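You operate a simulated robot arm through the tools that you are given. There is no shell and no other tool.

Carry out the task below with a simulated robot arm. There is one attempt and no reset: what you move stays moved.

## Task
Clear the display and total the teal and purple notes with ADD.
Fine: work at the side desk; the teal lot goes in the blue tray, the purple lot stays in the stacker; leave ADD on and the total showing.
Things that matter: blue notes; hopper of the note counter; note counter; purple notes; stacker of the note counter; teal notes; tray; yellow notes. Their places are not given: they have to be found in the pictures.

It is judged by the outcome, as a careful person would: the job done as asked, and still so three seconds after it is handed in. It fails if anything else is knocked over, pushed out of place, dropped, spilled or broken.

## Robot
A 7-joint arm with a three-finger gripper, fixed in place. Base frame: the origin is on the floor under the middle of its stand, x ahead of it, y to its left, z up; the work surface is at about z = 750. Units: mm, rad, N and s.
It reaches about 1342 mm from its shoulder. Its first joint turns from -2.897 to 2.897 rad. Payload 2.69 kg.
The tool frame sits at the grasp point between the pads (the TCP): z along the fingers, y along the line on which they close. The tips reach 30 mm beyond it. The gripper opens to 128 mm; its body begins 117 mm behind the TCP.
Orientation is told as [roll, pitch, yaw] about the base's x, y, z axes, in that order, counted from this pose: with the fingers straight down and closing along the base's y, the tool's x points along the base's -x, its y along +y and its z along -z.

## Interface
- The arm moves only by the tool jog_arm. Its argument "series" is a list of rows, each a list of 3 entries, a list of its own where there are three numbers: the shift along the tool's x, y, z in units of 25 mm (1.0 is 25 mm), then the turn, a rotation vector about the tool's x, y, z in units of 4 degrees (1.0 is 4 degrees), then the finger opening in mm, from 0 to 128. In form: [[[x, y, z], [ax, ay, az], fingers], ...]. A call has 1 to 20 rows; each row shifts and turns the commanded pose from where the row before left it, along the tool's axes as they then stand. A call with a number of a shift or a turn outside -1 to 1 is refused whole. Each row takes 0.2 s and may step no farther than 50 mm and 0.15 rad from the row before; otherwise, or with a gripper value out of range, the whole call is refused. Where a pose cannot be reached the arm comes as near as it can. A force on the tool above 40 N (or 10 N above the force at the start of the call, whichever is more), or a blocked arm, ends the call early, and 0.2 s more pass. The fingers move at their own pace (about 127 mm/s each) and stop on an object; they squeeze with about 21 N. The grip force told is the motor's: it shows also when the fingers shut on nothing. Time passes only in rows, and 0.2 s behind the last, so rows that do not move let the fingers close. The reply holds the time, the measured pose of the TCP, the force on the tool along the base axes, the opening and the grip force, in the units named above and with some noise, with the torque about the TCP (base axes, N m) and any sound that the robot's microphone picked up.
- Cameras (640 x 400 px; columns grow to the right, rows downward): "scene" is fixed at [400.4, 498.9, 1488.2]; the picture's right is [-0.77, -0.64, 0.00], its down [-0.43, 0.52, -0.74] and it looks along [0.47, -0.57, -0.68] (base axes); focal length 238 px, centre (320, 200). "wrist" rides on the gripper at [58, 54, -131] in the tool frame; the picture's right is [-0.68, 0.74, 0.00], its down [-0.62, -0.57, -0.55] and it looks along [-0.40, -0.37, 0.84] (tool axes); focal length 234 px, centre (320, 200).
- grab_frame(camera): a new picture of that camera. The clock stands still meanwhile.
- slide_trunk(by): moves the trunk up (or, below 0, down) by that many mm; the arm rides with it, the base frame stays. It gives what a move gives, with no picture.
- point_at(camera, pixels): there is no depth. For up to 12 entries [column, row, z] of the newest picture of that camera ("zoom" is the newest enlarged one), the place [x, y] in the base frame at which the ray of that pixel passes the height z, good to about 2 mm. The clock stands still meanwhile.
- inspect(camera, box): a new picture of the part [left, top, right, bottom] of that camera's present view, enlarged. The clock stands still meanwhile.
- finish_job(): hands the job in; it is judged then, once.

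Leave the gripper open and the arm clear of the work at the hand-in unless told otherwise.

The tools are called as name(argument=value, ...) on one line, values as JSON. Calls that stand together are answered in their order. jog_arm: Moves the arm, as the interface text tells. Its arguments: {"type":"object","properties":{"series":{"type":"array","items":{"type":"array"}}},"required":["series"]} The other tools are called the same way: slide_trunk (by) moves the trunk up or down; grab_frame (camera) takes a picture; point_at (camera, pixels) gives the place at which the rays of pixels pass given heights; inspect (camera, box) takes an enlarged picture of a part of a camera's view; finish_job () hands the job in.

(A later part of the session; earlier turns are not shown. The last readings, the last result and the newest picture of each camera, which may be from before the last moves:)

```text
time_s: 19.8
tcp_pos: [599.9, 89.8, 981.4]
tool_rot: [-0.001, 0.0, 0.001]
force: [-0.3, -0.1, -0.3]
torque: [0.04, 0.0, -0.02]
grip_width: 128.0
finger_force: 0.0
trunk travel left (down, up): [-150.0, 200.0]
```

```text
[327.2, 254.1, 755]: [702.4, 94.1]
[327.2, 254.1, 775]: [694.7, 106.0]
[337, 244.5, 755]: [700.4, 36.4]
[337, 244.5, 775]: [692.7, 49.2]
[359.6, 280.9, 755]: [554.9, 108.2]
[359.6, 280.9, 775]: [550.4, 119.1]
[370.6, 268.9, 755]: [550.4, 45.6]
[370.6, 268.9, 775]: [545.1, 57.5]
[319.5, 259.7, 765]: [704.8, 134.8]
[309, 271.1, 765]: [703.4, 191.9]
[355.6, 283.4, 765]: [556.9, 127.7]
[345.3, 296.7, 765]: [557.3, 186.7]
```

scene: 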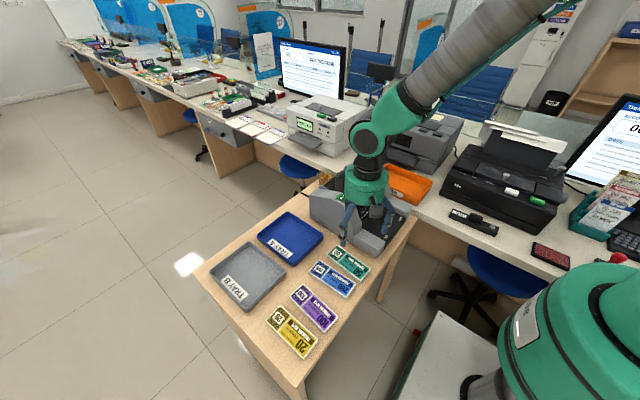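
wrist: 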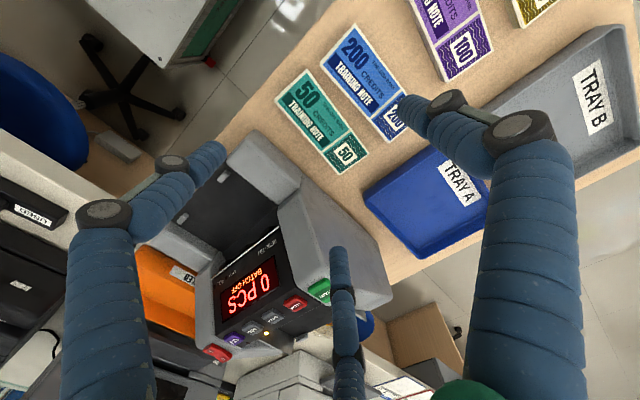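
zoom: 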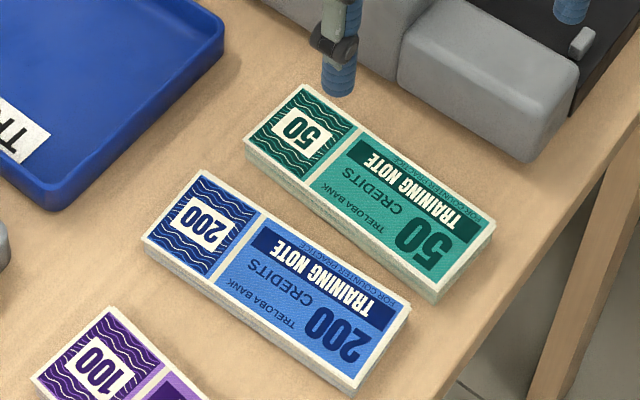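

The teal top sits at about z≈774, and its long axis is turned about -3.5°. The gap to the blue notes is roughly 25 mm. I'll check where the counter's side is at desk level, and refine the gap with a tighter zoom.

inspect(camera="scene", box=[310, 235, 375, 285])

point_at(camera="scene", pixels=[[353.5, 244, 755], [353.5, 244, 765], [375.9, 258.9, 755], [375.9, 258.9, 765]])

inspect(camera="wrist", box=[260, 50, 400, 185])

```text
8.00 times, centred on (342, 260) of scene
```

zoom: 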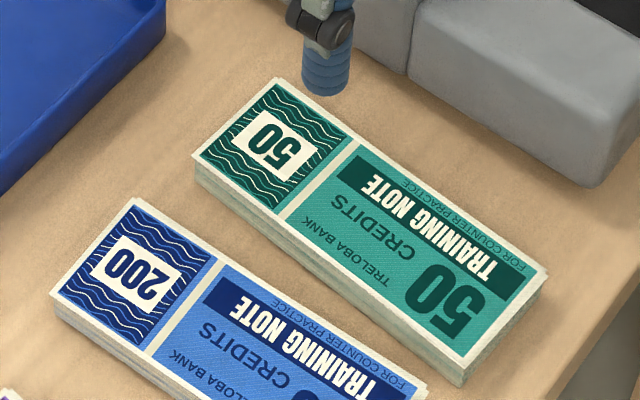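

```text
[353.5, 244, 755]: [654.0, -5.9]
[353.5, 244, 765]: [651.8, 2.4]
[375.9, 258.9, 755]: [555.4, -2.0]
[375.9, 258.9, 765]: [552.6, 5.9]
```

```text
2.96 times, centred on (330, 118) of wrist
```

zoom: 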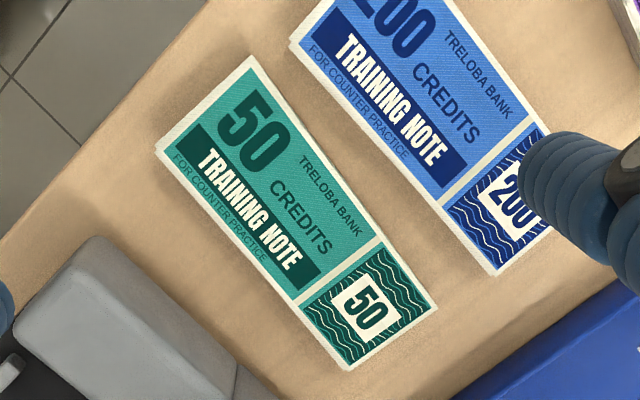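

The counter's side is at y≈0 and the teal edge at y≈52, so there is plenty of room there. The tight side is the roughly 25 mm gap to blue. I'll set the opening to about 104, turn the hand -3.5°, and hover over teal at (632, 63.5) so the thumb comes down just beside teal's +y edge. Then I'll check in the pictures.

jog_arm(series=[[[-0.64, -0.53, 0], [0, 0, 0], 104], [[-0.64, -0.53, 0], [0, 0, 0], 104], [[0, 0, 0.86], [0, 0, 0.86], 104], [[0, 0, 0.86], [0, 0, 0], 104], [[0, 0, 0.86], [0, 0, 0], 104], [[0, 0, 0.86], [0, 0, 0], 104], [[0, 0, 0.86], [0, 0, 0], 104], [[0, 0, 0.86], [0, 0, 0], 104], [[0, 0, 0.6], [0, 0, 0], 104]])

inspect(camera="scene", box=[300, 220, 380, 290])

grab_frame(camera="wrist")

```text
time_s: 21.8
tcp_pos: [633.8, 63.8, 838.5]
tool_rot: [-0.001, 0.001, -0.06]
force: [-0.1, -0.9, -0.3]
torque: [0.01, 0.02, -0.01]
grip_width: 103.6
finger_force: 0.0
trunk travel left (down, up): [-150.0, 200.0]
```

```text
5.71 times, centred on (340, 255) of scene
```

zoom: 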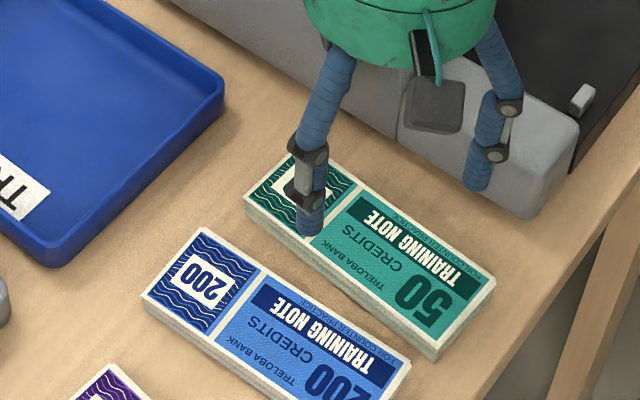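

```text
taken
```

wrist: 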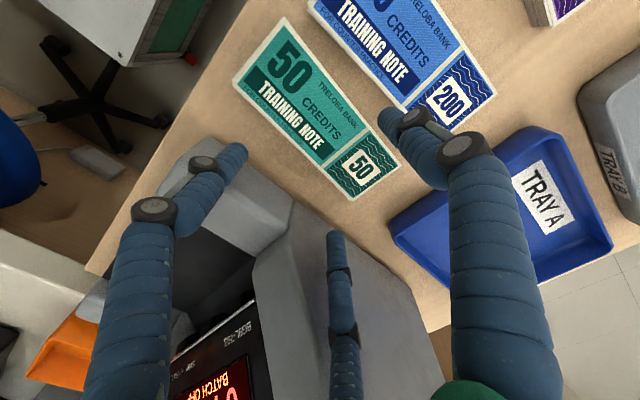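

The hand is right, with the thumb over the near side. I'll measure the thumb tip from both cameras to predict where it lands.

inspect(camera="wrist", box=[320, 60, 480, 180])

inspect(camera="scene", box=[318, 240, 358, 272])

point_at(camera="zoom", pixels=[[320, 200, 805], [320, 200, 815]])

```text
3.33 times, centred on (400, 120) of wrist
```

zoom: 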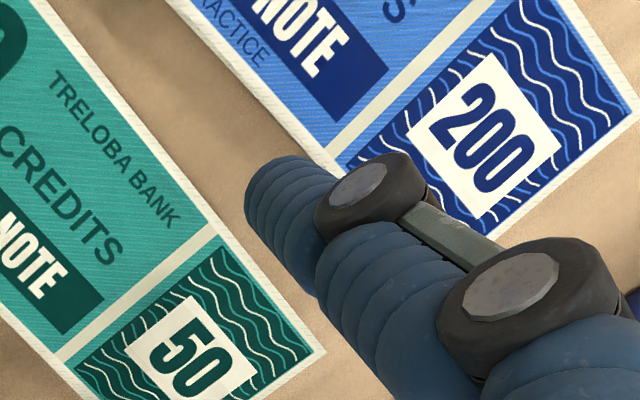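

```text
12.50 times, centred on (338, 256) of scene
```

zoom: 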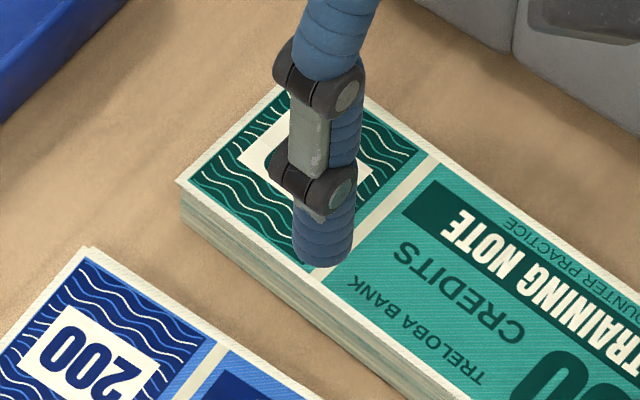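

```text
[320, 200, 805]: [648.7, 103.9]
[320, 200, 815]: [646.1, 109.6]
```

point_at(camera="scene", pixels=[[338.24, 259.5, 800], [338.24, 259.5, 810], [338.24, 259.5, 820]])

point_at(camera="wrist", pixels=[[386.5, 118.5, 800], [386.5, 118.5, 810], [386.5, 118.5, 820]])

```text
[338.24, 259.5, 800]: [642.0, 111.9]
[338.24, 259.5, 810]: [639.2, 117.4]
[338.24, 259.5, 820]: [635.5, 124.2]
```

```text
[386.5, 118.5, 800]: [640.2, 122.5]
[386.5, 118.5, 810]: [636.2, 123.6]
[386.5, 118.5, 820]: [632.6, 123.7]
```

The thumb tip centre is at about (635, 124), mid-way in the gap between teal (111) and blue (136). I'll go down to tcp z≈795 and look again.

jog_arm(series=[[[0, 0, 0.6], [0, 0, 0], 104], [[0, 0, 0.6], [0, 0, 0], 104], [[0, 0, 0.5], [0, 0, 0], 104]])

inspect(camera="scene", box=[313, 235, 369, 280])

inspect(camera="wrist", box=[220, 60, 460, 260])

```text
time_s: 22.6
tcp_pos: [631.1, 61.8, 796.3]
tool_rot: [-0.001, 0.001, -0.058]
force: [-0.6, -0.8, 0.1]
torque: [-0.02, 0.01, 0.0]
grip_width: 104.0
finger_force: 0.1
trunk travel left (down, up): [-150.0, 200.0]
```

```text
8.89 times, centred on (341, 258) of scene
```

zoom: 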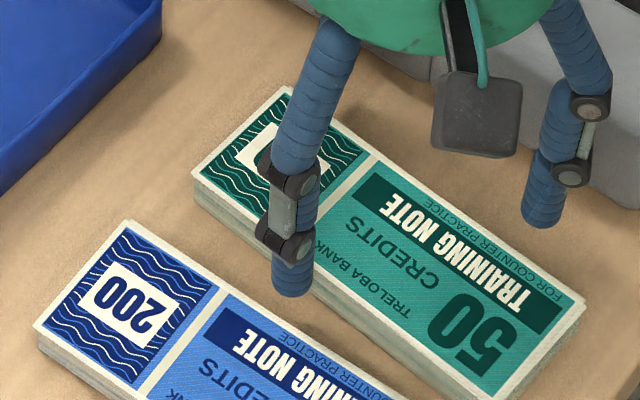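

```text
2.00 times, centred on (340, 160) of wrist
```

zoom: 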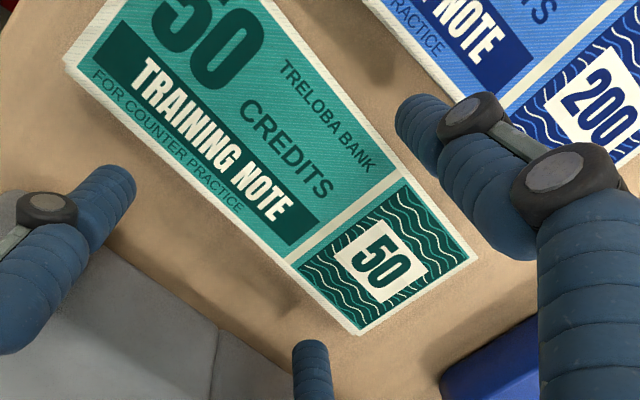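

The thumb is in the gap beside teal and the other two fingers are clear on the counter side. I'll lower gently in small steps.

jog_arm(series=[[[0, 0, 0.2], [0, 0, 0], 104], [[0, 0, 0.16], [0, 0, 0], 104]])

inspect(camera="scene", box=[313, 235, 369, 280])

inspect(camera="wrist", box=[220, 60, 460, 260])

```text
time_s: 23.2
tcp_pos: [632.2, 61.9, 787.1]
tool_rot: [0.001, -0.002, -0.06]
force: [0.1, 0.3, 0.2]
torque: [-0.01, 0.0, 0.02]
grip_width: 103.8
finger_force: 0.1
trunk travel left (down, up): [-150.0, 200.0]
```

```text
8.89 times, centred on (341, 258) of scene
```

zoom: 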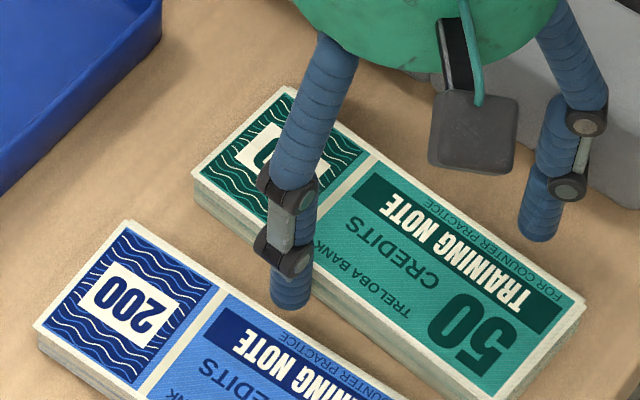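

```text
2.00 times, centred on (340, 160) of wrist
```

zoom: 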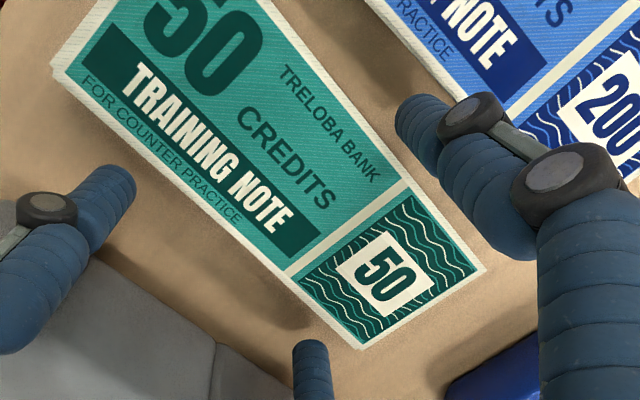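

No contact yet, and the tips look level with the note's top half. I'll go further down in 3 mm steps.

jog_arm(series=[[[0, 0, 0.12], [0, 0, 0], 104], [[0, 0, 0.12], [0, 0, 0], 104]])

inspect(camera="scene", box=[313, 235, 369, 280])

```text
time_s: 23.8
tcp_pos: [631.8, 63.2, 781.7]
tool_rot: [0.0, 0.001, -0.058]
force: [0.2, -0.5, -0.9]
torque: [0.0, 0.0, 0.02]
grip_width: 103.7
finger_force: 0.1
trunk travel left (down, up): [-150.0, 200.0]
```

```text
8.89 times, centred on (341, 258) of scene
```

zoom: 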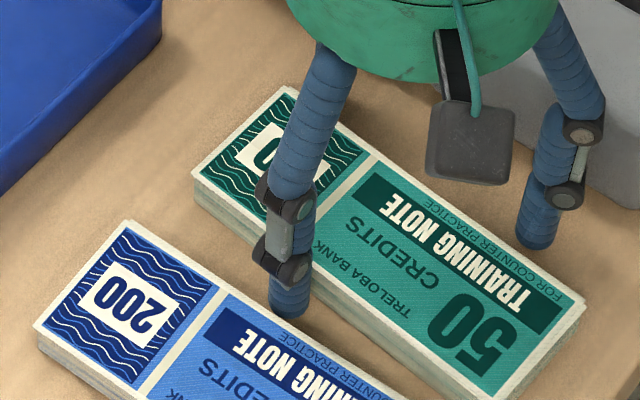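

No force so far. I'll take two more small steps.

jog_arm(series=[[[0, 0, 0.1], [0, 0, 0], 104], [[0, 0, 0.06], [0, 0, 0], 104]])

inspect(camera="scene", box=[313, 235, 369, 280])

inspect(camera="wrist", box=[220, 60, 460, 260])

```text
time_s: 24.4
tcp_pos: [633.1, 62.5, 778.3]
tool_rot: [0.0, 0.0, -0.061]
force: [1.2, -0.2, 0.1]
torque: [-0.02, 0.04, 0.0]
grip_width: 103.8
finger_force: 0.1
trunk travel left (down, up): [-150.0, 200.0]
```

```text
8.89 times, centred on (341, 258) of scene
```

zoom: 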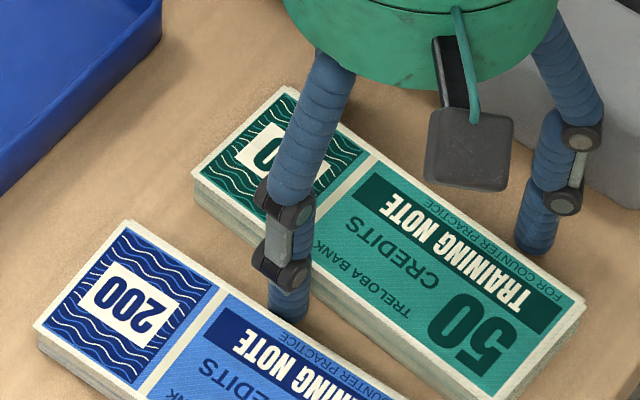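

```text
2.00 times, centred on (340, 160) of wrist
```

zoom: 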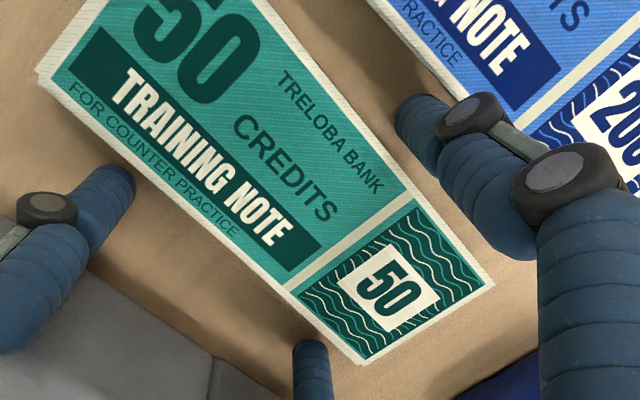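

The fingertips straddle teal at note level. I'll close on it now.

jog_arm(series=[[[0, 0, 0], [0, 0, 0], 92], [[0, 0, 0], [0, 0, 0], 80], [[0, 0, 0], [0, 0, 0], 60], [[0, 0, 0], [0, 0, 0], 40]])

inspect(camera="scene", box=[313, 235, 369, 280])

inspect(camera="wrist", box=[220, 60, 460, 260])

```text
time_s: 25.4
tcp_pos: [631.7, 62.6, 778.1]
tool_rot: [-0.001, -0.001, -0.059]
force: [-0.5, 0.6, 2.1]
torque: [0.16, 0.08, 0.01]
grip_width: 83.8
finger_force: 21.3
trunk travel left (down, up): [-150.0, 200.0]
```

```text
8.89 times, centred on (341, 258) of scene
```

zoom: 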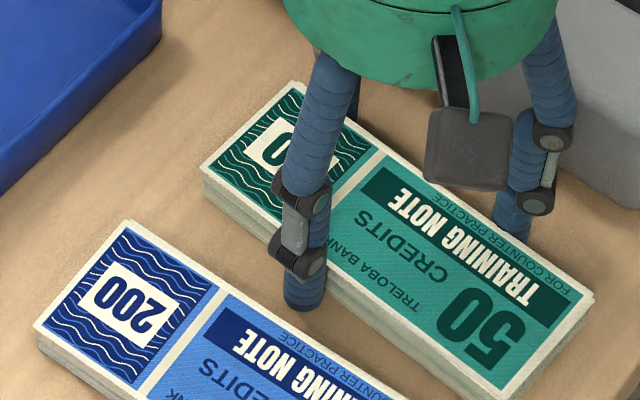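

```text
2.00 times, centred on (340, 160) of wrist
```

zoom: 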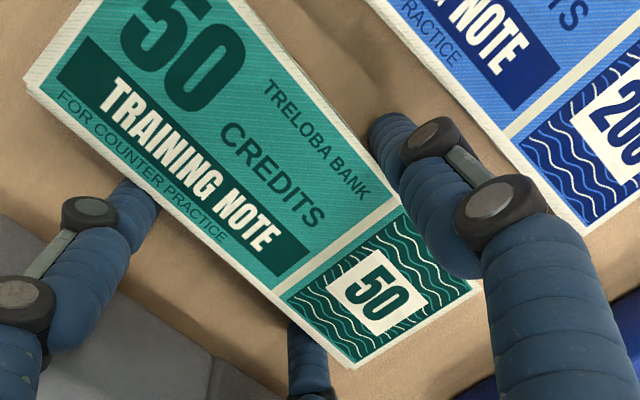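

Gripped: width 83.8 at 21 N. Teal slid a few mm toward the counter, as expected. I'll lift a little and check that it comes along.

jog_arm(series=[[[0, 0, -0.2], [0, 0, 0], 40], [[0, 0, -0.4], [0, 0, 0], 40], [[0, 0, -0.6], [0, 0, 0], 40], [[0, 0, -0.8], [0, 0, 0], 40]])

inspect(camera="scene", box=[305, 220, 377, 280])

inspect(camera="wrist", box=[220, 60, 460, 260])

```text
time_s: 26.4
tcp_pos: [632.7, 62.1, 828.2]
tool_rot: [0.0, -0.001, -0.059]
force: [0.5, 0.1, -1.4]
torque: [0.02, -0.02, 0.01]
grip_width: 83.9
finger_force: 20.7
trunk travel left (down, up): [-150.0, 200.0]
```

```text
6.67 times, centred on (341, 250) of scene
```

zoom: 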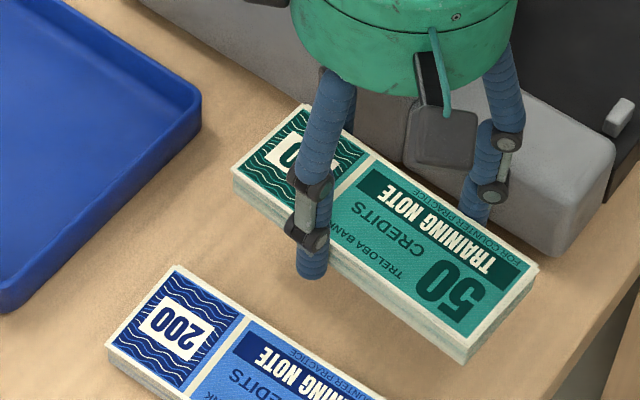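

```text
2.00 times, centred on (340, 160) of wrist
```

zoom: 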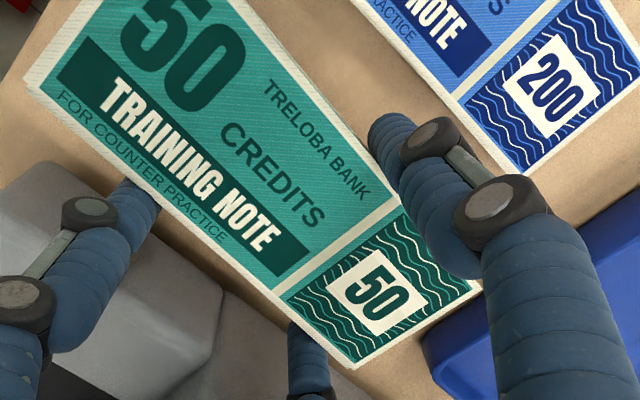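

Teal is held level and blue is undisturbed. I'll raise it to about z=1060, then turn the hand by -86.5° so the notes lie along y with the thumb toward the back of the hopper.

jog_arm(series=[[[0, 0, -0.93], [0, 0, 0], 40], [[0, 0, -0.93], [0, 0, 0], 40], [[0, 0, -0.93], [0, 0, 0], 40], [[0, 0, -0.93], [0, 0, 0], 40], [[0, 0, -0.93], [0, 0, 0], 40], [[0, 0, -0.93], [0, 0, 0], 40], [[0, 0, -0.93], [0, 0, 0], 40], [[0, 0, -0.93], [0, 0, 0], 40], [[0, 0, -0.93], [0, 0, 0], 40], [[0, 0, -0.93], [0, 0, 0], 40], [[0, 0, 0], [0, 0, 1], 40], [[0, 0, 0], [0, 0, 1], 40], [[0, 0, 0], [0, 0, 1], 40], [[0, 0, 0], [0, 0, 1], 40], [[0, 0, 0], [0, 0, 1], 40], [[0, 0, 0], [0, 0, 1], 40]])

grab_frame(camera="scene")

inspect(camera="scene", box=[300, 155, 360, 200])

```text
time_s: 29.8
tcp_pos: [631.9, 63.6, 1060.3]
tool_rot: [0.001, 0.001, -0.48]
force: [-0.7, 0.3, -1.3]
torque: [-0.06, -0.01, -0.02]
grip_width: 83.9
finger_force: 21.1
trunk travel left (down, up): [-150.0, 200.0]
```

```text
taken
```

scene: 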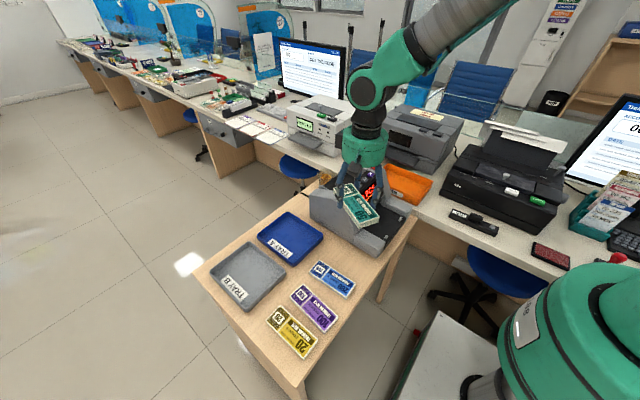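

```text
8.89 times, centred on (330, 178) of scene
```

zoom: 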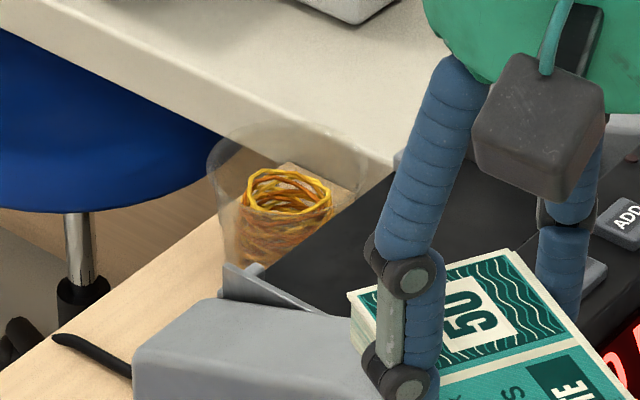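

The notes are rotating cleanly with the hand. I'll continue the turn to yaw -90°.

jog_arm(series=[[[0, 0, 0], [0, 0, 0.977], 40], [[0, 0, 0], [0, 0, 0.977], 40], [[0, 0, 0], [0, 0, 0.977], 40], [[0, 0, 0], [0, 0, 0.977], 40], [[0, 0, 0], [0, 0, 0.977], 40], [[0, 0, 0], [0, 0, 0.977], 40], [[0, 0, 0], [0, 0, 0.977], 40], [[0, 0, 0], [0, 0, 0.977], 40], [[0, 0, 0], [0, 0, 0.977], 40], [[0, 0, 0], [0, 0, 0.977], 40], [[0, 0, 0], [0, 0, 0.977], 40], [[0, 0, 0], [0, 0, 0.977], 40], [[0, 0, 0], [0, 0, 0.977], 40], [[0, 0, 0], [0, 0, 0.977], 40], [[0, 0, 0], [0, 0, 0.977], 40], [[0, 0, 0], [0, 0, 0.977], 40]])

grab_frame(camera="wrist")

grab_frame(camera="scene")

```text
time_s: 33.2
tcp_pos: [633.1, 61.8, 1059.4]
tool_rot: [-0.001, 0.0, -1.573]
force: [0.1, -0.1, -1.0]
torque: [-0.02, 0.0, 0.0]
grip_width: 84.0
finger_force: 20.8
trunk travel left (down, up): [-150.0, 200.0]
```

```text
taken
```

wrist: 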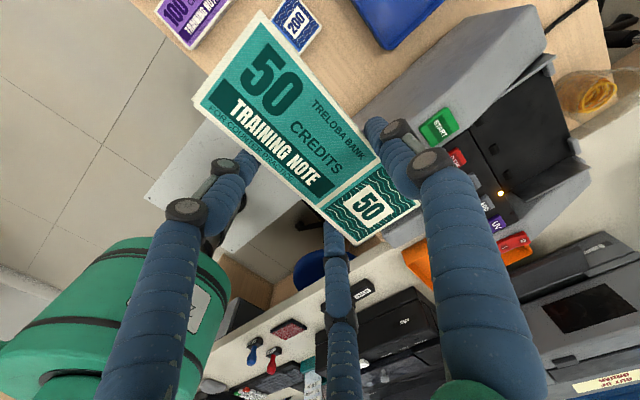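

```text
taken
```

scene: 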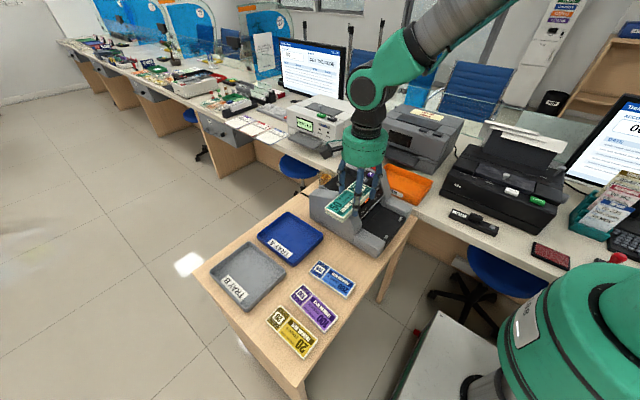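

The notes now lie along y. This view also shows the hopper and the jar (585, 95) from the back side. I'll measure the jar, the hopper and the held notes.

inspect(camera="wrist", box=[420, 50, 640, 240])

inspect(camera="wrist", box=[180, 0, 440, 260])

inspect(camera="scene", box=[300, 155, 360, 200])

```text
2.11 times, centred on (530, 145) of wrist
```

zoom: 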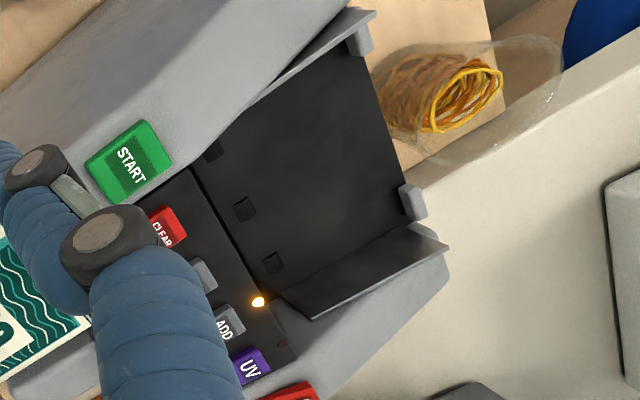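

```text
1.54 times, centred on (310, 130) of wrist
```

zoom: 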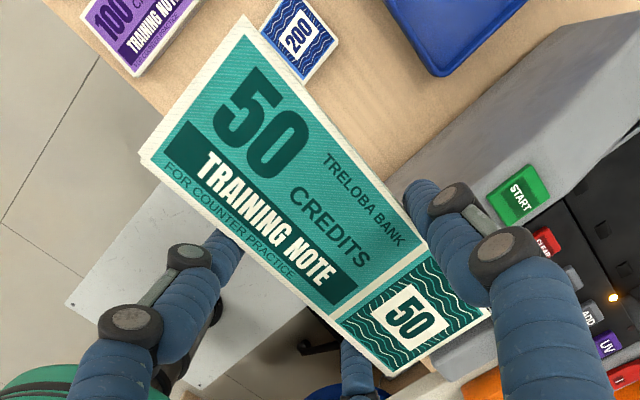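

```text
8.89 times, centred on (330, 178) of scene
```

zoom: 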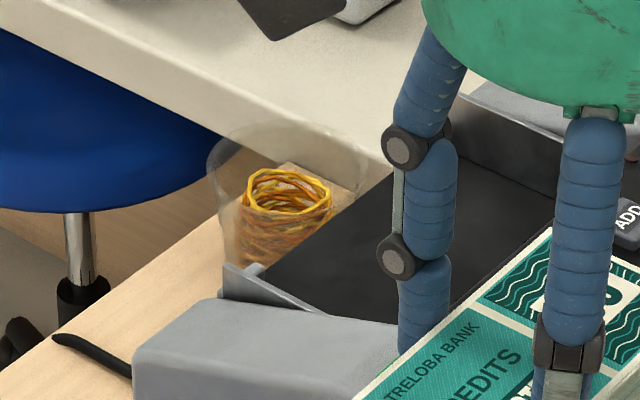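

point_at(camera="wrist", pixels=[[620, 95.2, 800], [620, 95.2, 850], [620, 95.2, 900], [601, 95.2, 800], [601, 95.2, 850], [260, 9.2, 1055], [195, 100.8, 1055], [357.4, 241.7, 1055], [422.3, 202.7, 1055]])

point_at(camera="scene", pixels=[[326.4, 172.15, 800], [326.4, 172.15, 850], [326.4, 172.15, 900], [326.4, 176.9, 800], [326.4, 176.9, 850]])

point_at(camera="wrist", pixels=[[573.6, 145, 870], [573.6, 145, 890], [549, 68.9, 870], [549, 68.9, 890], [468.4, 128.4, 870], [468.4, 128.4, 890], [508.7, 194.8, 870], [508.7, 194.8, 890], [526.7, 201.9, 920], [590.7, 168.7, 920], [556, 55.9, 920]])

```text
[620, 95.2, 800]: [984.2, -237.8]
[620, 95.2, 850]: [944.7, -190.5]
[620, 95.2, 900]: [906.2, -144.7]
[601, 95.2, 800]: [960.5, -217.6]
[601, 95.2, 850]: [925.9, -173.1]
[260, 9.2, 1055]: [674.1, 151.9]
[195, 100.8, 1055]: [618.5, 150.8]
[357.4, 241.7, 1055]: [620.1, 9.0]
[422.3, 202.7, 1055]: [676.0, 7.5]
```

```text
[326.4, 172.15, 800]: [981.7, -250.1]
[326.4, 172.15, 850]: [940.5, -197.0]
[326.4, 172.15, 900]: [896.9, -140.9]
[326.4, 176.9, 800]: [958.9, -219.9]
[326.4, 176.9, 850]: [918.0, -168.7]
```

```text
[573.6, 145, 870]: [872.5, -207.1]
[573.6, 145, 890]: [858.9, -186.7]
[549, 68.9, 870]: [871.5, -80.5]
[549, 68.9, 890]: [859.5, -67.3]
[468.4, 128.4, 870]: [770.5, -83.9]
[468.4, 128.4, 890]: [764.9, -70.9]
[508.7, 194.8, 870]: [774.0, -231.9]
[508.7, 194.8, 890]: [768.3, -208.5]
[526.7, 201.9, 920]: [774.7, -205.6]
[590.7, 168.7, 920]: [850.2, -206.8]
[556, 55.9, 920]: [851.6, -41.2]
```

The jar is at about (943, -197) with its rim near z 850, so it stays clear of the thumb. The hopper floor is at z≈887 and its centre line at y≈-124. The held notes are centred about (+11.5, +16) mm from the tool point. I'll move over the hopper and stop above the guides to check alignment.

jog_arm(series=[[[-0.898, 0.771, 0], [0, 0, 0], 40], [[-0.898, 0.771, 0], [0, 0, 0], 40], [[-0.898, 0.771, 0], [0, 0, 0], 40], [[-0.898, 0.771, 0], [0, 0, 0], 40], [[-0.898, 0.771, 0], [0, 0, 0], 40], [[-0.898, 0.771, 0], [0, 0, 0], 40], [[-0.898, 0.771, 0], [0, 0, 0], 40], [[-0.898, 0.771, 0], [0, 0, 0], 40], [[-0.898, 0.771, 0], [0, 0, 0], 40], [[0, 0, 1], [0, 0, 0], 40], [[0, 0, 1], [0, 0, 0], 40], [[0, 0, 1], [0, 0, 0], 40], [[0, 0, 0.6], [0, 0, 0], 40]])

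grab_frame(camera="wrist")

inspect(camera="scene", box=[300, 140, 390, 210])

```text
time_s: 36.0
tcp_pos: [807.4, -139.6, 969.7]
tool_rot: [0.0, 0.0, -1.572]
force: [-0.1, 0.3, -0.5]
torque: [0.0, 0.0, 0.02]
grip_width: 83.9
finger_force: 21.5
trunk travel left (down, up): [-150.0, 200.0]
```

```text
taken
```

wrist: 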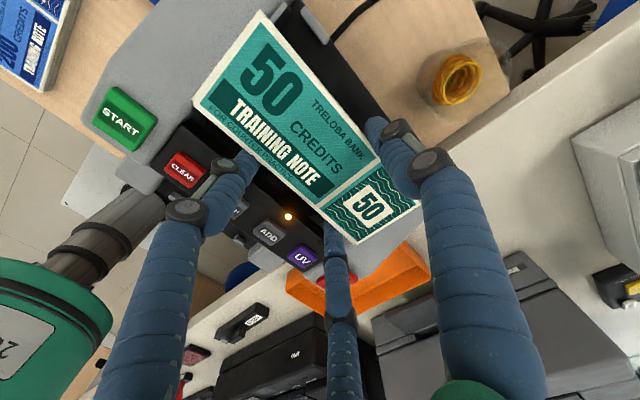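

```text
5.71 times, centred on (345, 175) of scene
```

zoom: 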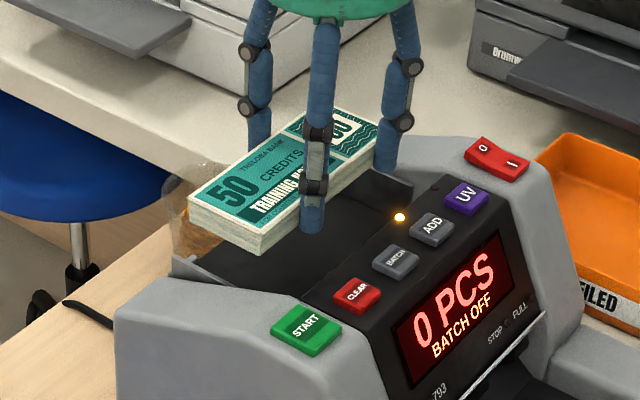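

The notes hang right over the hopper, aligned. I'll lower to just above the guides and check the end clearances.

jog_arm(series=[[[0, 0, 0.5], [0, 0, 0], 40], [[0, 0, 0.5], [0, 0, 0], 40]])

inspect(camera="scene", box=[310, 150, 374, 200])

inspect(camera="wrist", box=[180, 0, 440, 260])

```text
time_s: 36.6
tcp_pos: [806.8, -138.1, 944.8]
tool_rot: [-0.001, 0.0, -1.57]
force: [-0.1, 0.6, -1.1]
torque: [0.0, 0.02, -0.01]
grip_width: 83.8
finger_force: 20.8
trunk travel left (down, up): [-150.0, 200.0]
```

```text
8.00 times, centred on (342, 175) of scene
```

zoom: 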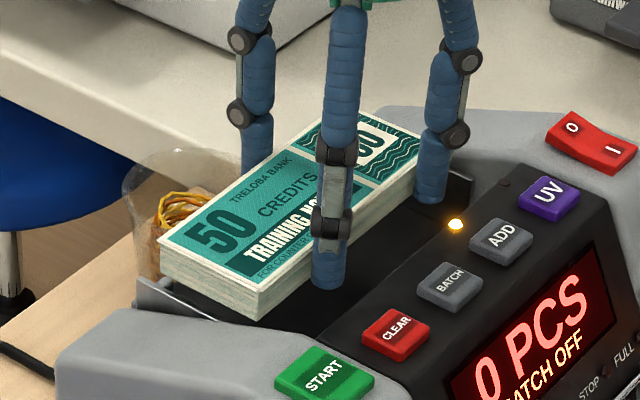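

```text
1.54 times, centred on (310, 130) of wrist
```

zoom: 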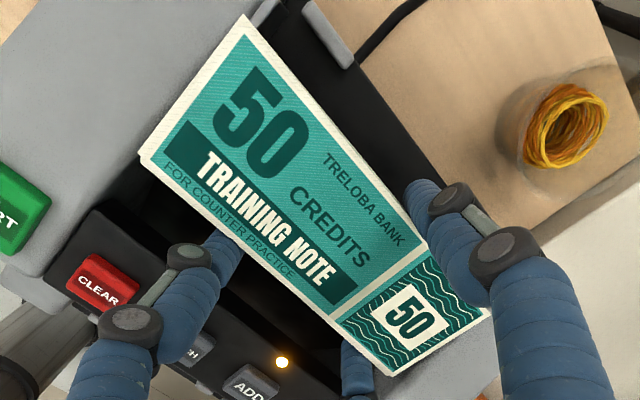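

Clearances look like 6 mm at the +y end and 8–12 mm at the -y end. I'll nudge 2.5 mm toward -y and lower further in small steps, watching the force.

jog_arm(series=[[[-0.1, 0, 0], [0, 0, 0], 40], [[0, 0, 0.2], [0, 0, 0], 40], [[0, 0, 0.2], [0, 0, 0], 40]])

inspect(camera="scene", box=[310, 150, 374, 200])

inspect(camera="wrist", box=[180, 0, 440, 260])

```text
time_s: 37.4
tcp_pos: [805.2, -139.6, 934.5]
tool_rot: [0.0, -0.001, -1.57]
force: [-0.4, 0.1, -0.8]
torque: [0.0, 0.02, -0.01]
grip_width: 83.9
finger_force: 20.3
trunk travel left (down, up): [-150.0, 200.0]
```

```text
8.00 times, centred on (342, 175) of scene
```

zoom: 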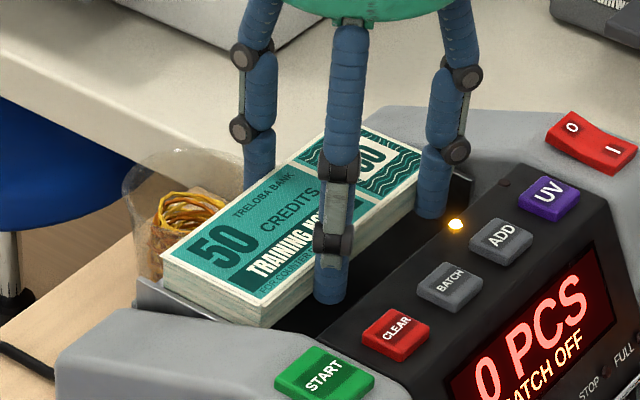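

```text
1.54 times, centred on (310, 130) of wrist
```

zoom: 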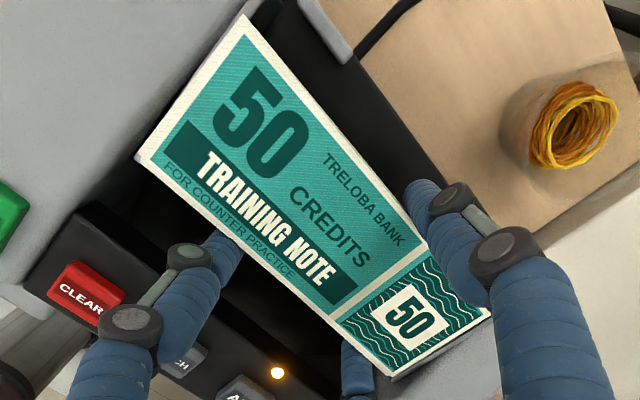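

The notes have slipped inside the guides without contact. I'll continue down.

jog_arm(series=[[[0, 0, 0.2], [0, 0, 0], 40], [[0, 0, 0.2], [0, 0, 0], 40], [[0, 0, 0.14], [0, 0, 0], 40]])

inspect(camera="scene", box=[310, 150, 374, 200])

inspect(camera="wrist", box=[180, 0, 440, 260])

```text
time_s: 38.2
tcp_pos: [805.5, -143.0, 922.0]
tool_rot: [0.001, -0.001, -1.57]
force: [0.1, 0.6, -0.4]
torque: [0.01, 0.04, -0.02]
grip_width: 83.6
finger_force: 21.1
trunk travel left (down, up): [-150.0, 200.0]
```

```text
8.00 times, centred on (342, 175) of scene
```

zoom: 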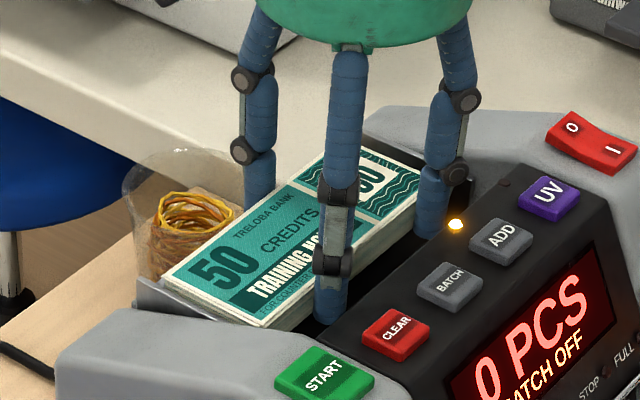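

```text
1.54 times, centred on (310, 130) of wrist
```

zoom: 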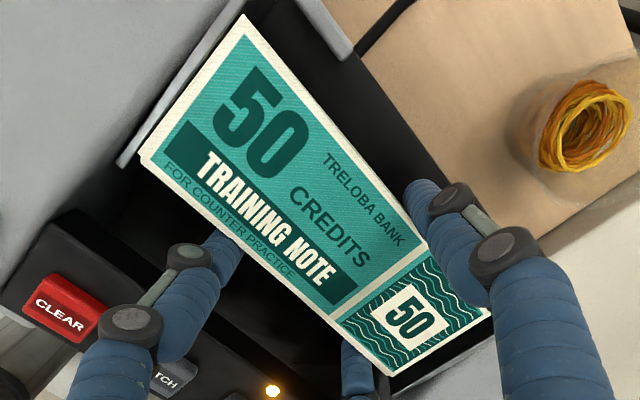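

Still free, and the guide strip is visible just beside the notes' end. I'll lower in smaller steps to the floor.

jog_arm(series=[[[0, 0, 0.2], [0, 0, 0], 40], [[0, 0, 0.14], [0, 0, 0], 40], [[0, 0, 0.1], [0, 0, 0], 40]])

inspect(camera="scene", box=[310, 150, 374, 200])

inspect(camera="wrist", box=[180, 0, 440, 260])

```text
time_s: 39.0
tcp_pos: [806.5, -141.6, 911.7]
tool_rot: [0.0, -0.001, -1.57]
force: [0.1, -0.5, -1.5]
torque: [0.0, 0.02, 0.03]
grip_width: 83.9
finger_force: 20.8
trunk travel left (down, up): [-150.0, 200.0]
```

```text
8.00 times, centred on (342, 175) of scene
```

zoom: 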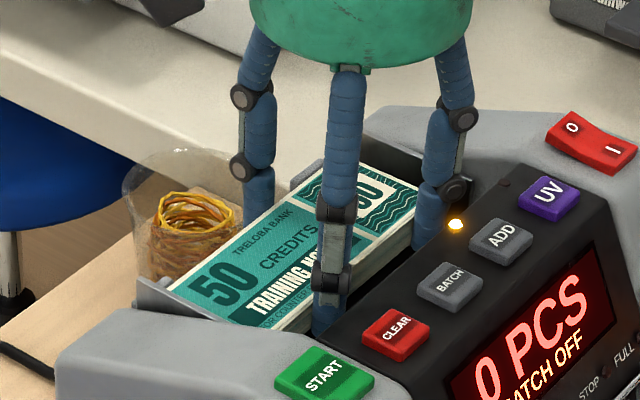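

```text
1.54 times, centred on (310, 130) of wrist
```

zoom: 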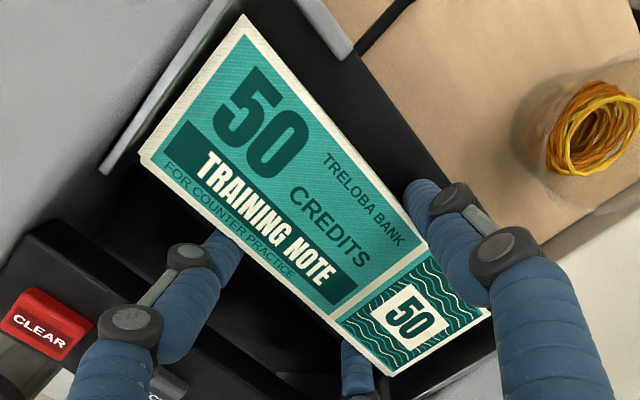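

No contact yet. I'll take more small steps of 2.5 mm.

jog_arm(series=[[[0, 0, 0.1], [0, 0, 0], 40], [[0, 0, 0.1], [0, 0, 0], 40]])

jog_arm(series=[[[0, 0, 0.08], [0, 0, 0], 40]])

inspect(camera="scene", box=[310, 150, 374, 200])

```text
time_s: 39.6
tcp_pos: [806.0, -141.5, 906.7]
tool_rot: [0.0, -0.002, -1.57]
force: [0.3, 0.0, -1.2]
torque: [0.0, 0.04, 0.0]
grip_width: 83.7
finger_force: 21.1
trunk travel left (down, up): [-150.0, 200.0]
```

```text
time_s: 40.0
tcp_pos: [805.2, -141.1, 903.3]
tool_rot: [-0.001, 0.001, -1.571]
force: [0.0, 0.6, -1.5]
torque: [0.01, 0.0, 0.03]
grip_width: 83.7
finger_force: 21.3
trunk travel left (down, up): [-150.0, 200.0]
```

```text
8.00 times, centred on (342, 175) of scene
```

zoom: 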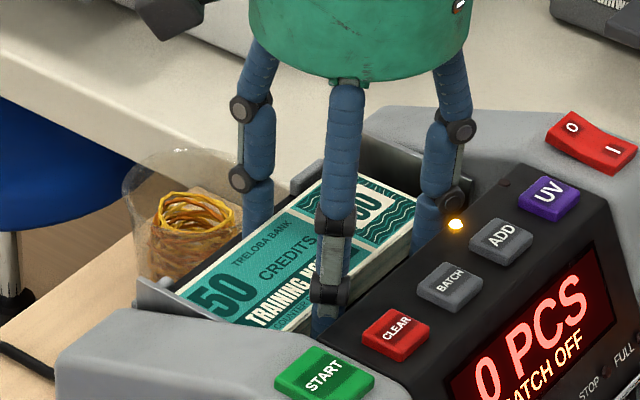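

jog_arm(series=[[[0, 0, 0.08], [0, 0, 0], 40], [[0, 0, 0.08], [0, 0, 0], 40]])

inspect(camera="scene", box=[310, 150, 374, 200])

inspect(camera="wrist", box=[180, 0, 440, 260])

```text
time_s: 40.6
tcp_pos: [806.3, -142.7, 902.8]
tool_rot: [0.002, 0.0, -1.571]
force: [-6.0, -3.1, 20.4]
torque: [-0.08, -0.08, 0.0]
grip_width: 84.3
finger_force: 21.9
trunk travel left (down, up): [-150.0, 200.0]
```

```text
8.00 times, centred on (342, 175) of scene
```

zoom: 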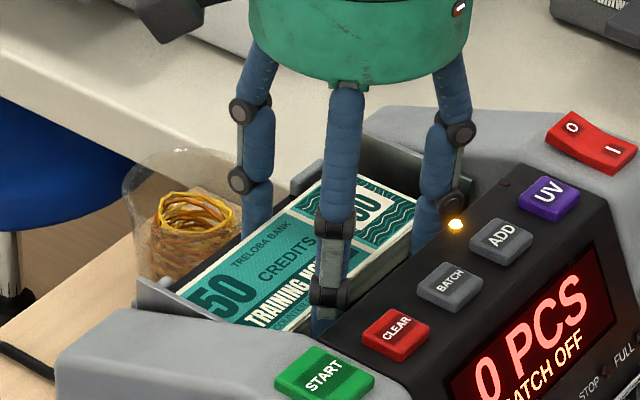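

```text
1.54 times, centred on (310, 130) of wrist
```

zoom: 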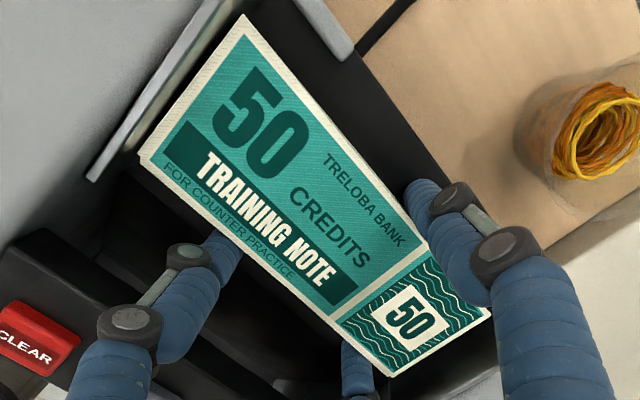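

Contact: 20 N upward at z≈903, so the notes or tips are on the floor of the hopper. I'll ease off 2.5 mm and open the fingers just enough to release (to 98).

jog_arm(series=[[[0, 0, -0.1], [0, 0, 0], 40], [[0, 0, 0], [0, 0, 0], 88], [[0, 0, 0], [0, 0, 0], 92], [[0, 0, 0], [0, 0, 0], 96], [[0, 0, 0], [0, 0, 0], 98]])

inspect(camera="scene", box=[310, 150, 374, 200])

inspect(camera="wrist", box=[180, 0, 440, 260])

```text
time_s: 41.8
tcp_pos: [806.1, -139.8, 902.7]
tool_rot: [0.001, 0.0, -1.57]
force: [-0.4, -0.2, -0.4]
torque: [0.0, 0.01, 0.01]
grip_width: 98.1
finger_force: 0.0
trunk travel left (down, up): [-150.0, 200.0]
```

```text
8.00 times, centred on (342, 175) of scene
```

zoom: 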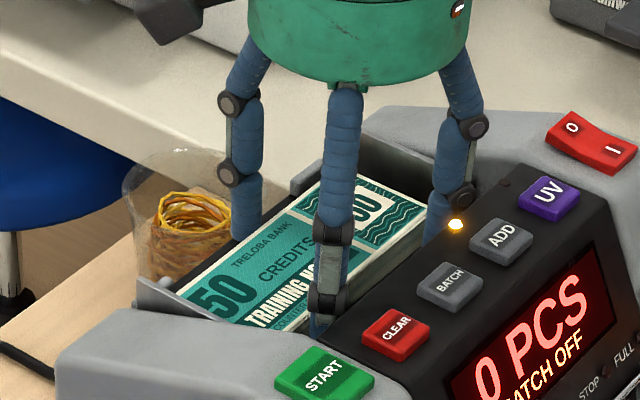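

```text
1.54 times, centred on (310, 130) of wrist
```

zoom: 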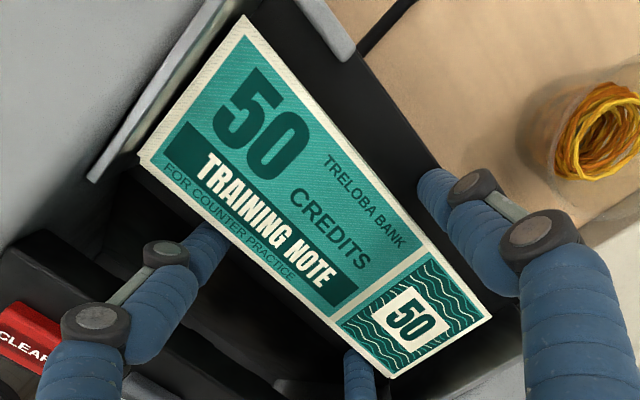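

Released, with the notes resting in the hopper and all fingers clear of them. I'll lift straight up, slowly at first.

jog_arm(series=[[[0, 0, -0.3], [0, 0, 0], 98], [[0, 0, -0.5], [0, 0, 0], 98], [[0, 0, -0.8], [0, 0, 0], 98], [[0, 0, -1], [0, 0, 0], 98], [[0, 0, -1], [0, 0, 0], 98], [[0, 0, -1], [0, 0, 0], 98], [[0, 0, -1], [0, 0, 0], 98]])

inspect(camera="scene", box=[310, 150, 374, 200])

grab_frame(camera="wrist")

```text
time_s: 43.4
tcp_pos: [804.3, -141.6, 1040.7]
tool_rot: [-0.001, -0.002, -1.572]
force: [0.4, -0.3, -0.6]
torque: [-0.02, 0.03, -0.01]
grip_width: 97.8
finger_force: 0.0
trunk travel left (down, up): [-150.0, 200.0]
```

```text
8.00 times, centred on (342, 175) of scene
```

zoom: 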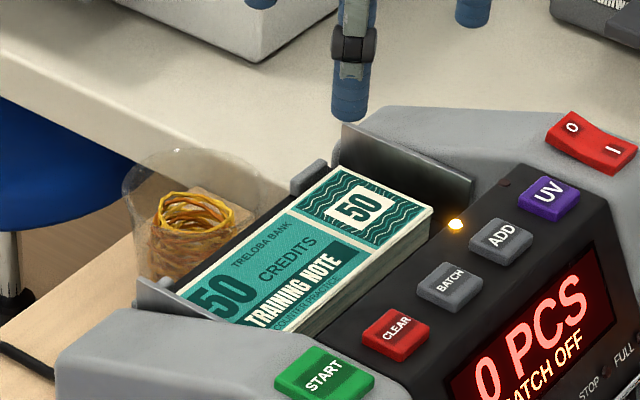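

```text
taken
```

wrist: 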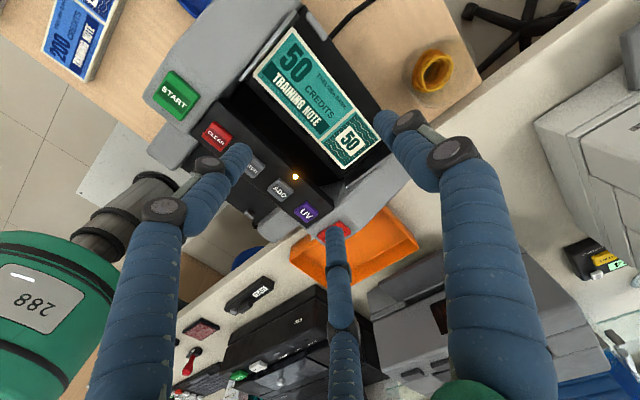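

Teal lies flat in the hopper and the display still reads 0. I'll close the fingers and move above START (727, -16).

jog_arm(series=[[[0.84, -0.513, 0], [0, 0, 0], 60], [[0.84, -0.513, 0], [0, 0, 0], 20], [[0.84, -0.513, 0], [0, 0, 0], 0], [[0.84, -0.513, 0], [0, 0, 0], 0], [[0.84, -0.513, 0], [0, 0, 0], 0], [[0.84, -0.513, 0], [0, 0, 0], 0], [[0, 0, 0.9], [0, 0, 0], 0], [[0, 0, 0.9], [0, 0, 0], 0], [[0, 0, 0.8], [0, 0, 0], 0]])

inspect(camera="scene", box=[315, 165, 379, 215])

inspect(camera="wrist", box=[220, 80, 420, 260])

```text
time_s: 45.4
tcp_pos: [729.0, -14.6, 975.7]
tool_rot: [0.0, 0.001, -1.571]
force: [-0.8, -0.1, 0.1]
torque: [0.0, 0.03, -0.02]
grip_width: 2.3
finger_force: 20.7
trunk travel left (down, up): [-150.0, 200.0]
```

```text
8.00 times, centred on (347, 190) of scene
```

zoom: 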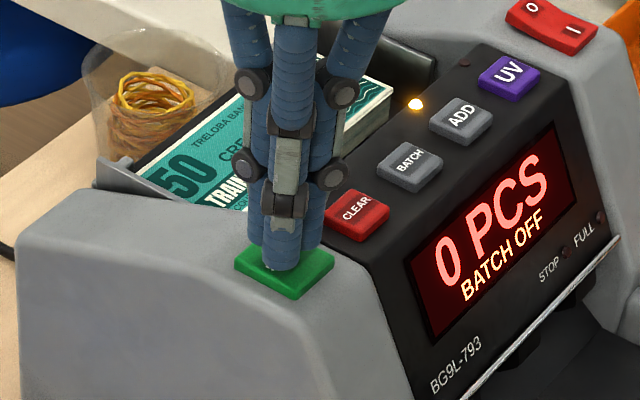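

```text
2.22 times, centred on (320, 170) of wrist
```

zoom: 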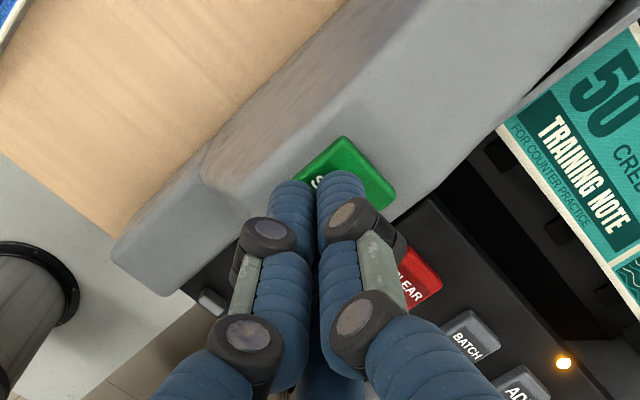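

The tips are over START. I'll press down to the same depth as before and watch the display.

jog_arm(series=[[[0, 0, 0.3], [0, 0, 0], 0], [[0, 0, 0.2], [0, 0, 0], 0], [[0, 0, 0.08], [0, 0, 0], 0], [[0, 0, 0.08], [0, 0, 0], 0], [[0, 0, 0], [0, 0, 0], 0]])

inspect(camera="scene", box=[315, 165, 379, 215])

```text
time_s: 46.6
tcp_pos: [728.7, -16.2, 961.3]
tool_rot: [-0.001, -0.001, -1.57]
force: [0.1, -1.2, 3.3]
torque: [-0.04, 0.01, -0.01]
grip_width: 6.1
finger_force: 31.6
trunk travel left (down, up): [-150.0, 200.0]
heard: click
```

```text
8.00 times, centred on (347, 190) of scene
```

zoom: 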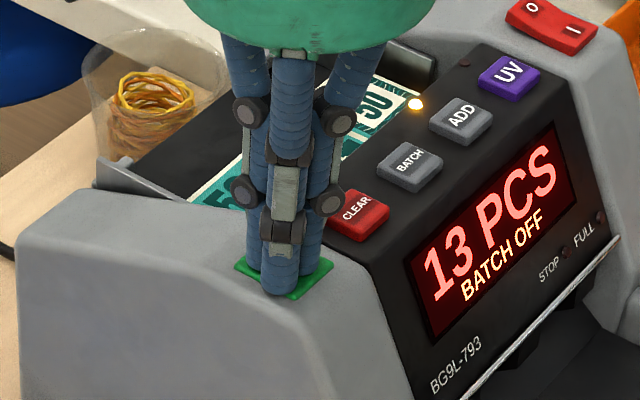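

It is counting (13 PCS so far). I'll lift off the button and wait while it runs.

jog_arm(series=[[[0, 0, -0.4], [0, 0, 0], 0], [[0, 0, -0.8], [0, 0, 0], 0], [[0, 0, -1], [0, 0, 0], 0], [[0, 0, -1], [0, 0, 0], 0], [[0, 0, -1], [0, 0, 0], 0], [[0, 0, 0], [0, 0, 0], 0], [[0, 0, 0], [0, 0, 0], 0], [[0, 0, 0], [0, 0, 0], 0], [[0, 0, 0], [0, 0, 0], 0], [[0, 0, 0], [0, 0, 0], 0]])

inspect(camera="scene", box=[310, 160, 430, 250])

```text
time_s: 48.8
tcp_pos: [730.5, -14.6, 1066.8]
tool_rot: [0.0, 0.0, -1.57]
force: [-0.7, 0.7, -0.5]
torque: [-0.01, -0.02, 0.04]
grip_width: 2.1
finger_force: 31.2
trunk travel left (down, up): [-150.0, 200.0]
```

```text
4.44 times, centred on (370, 205) of scene
```

zoom: 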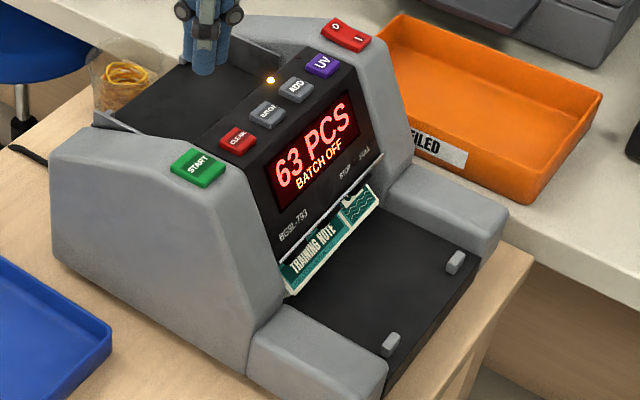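

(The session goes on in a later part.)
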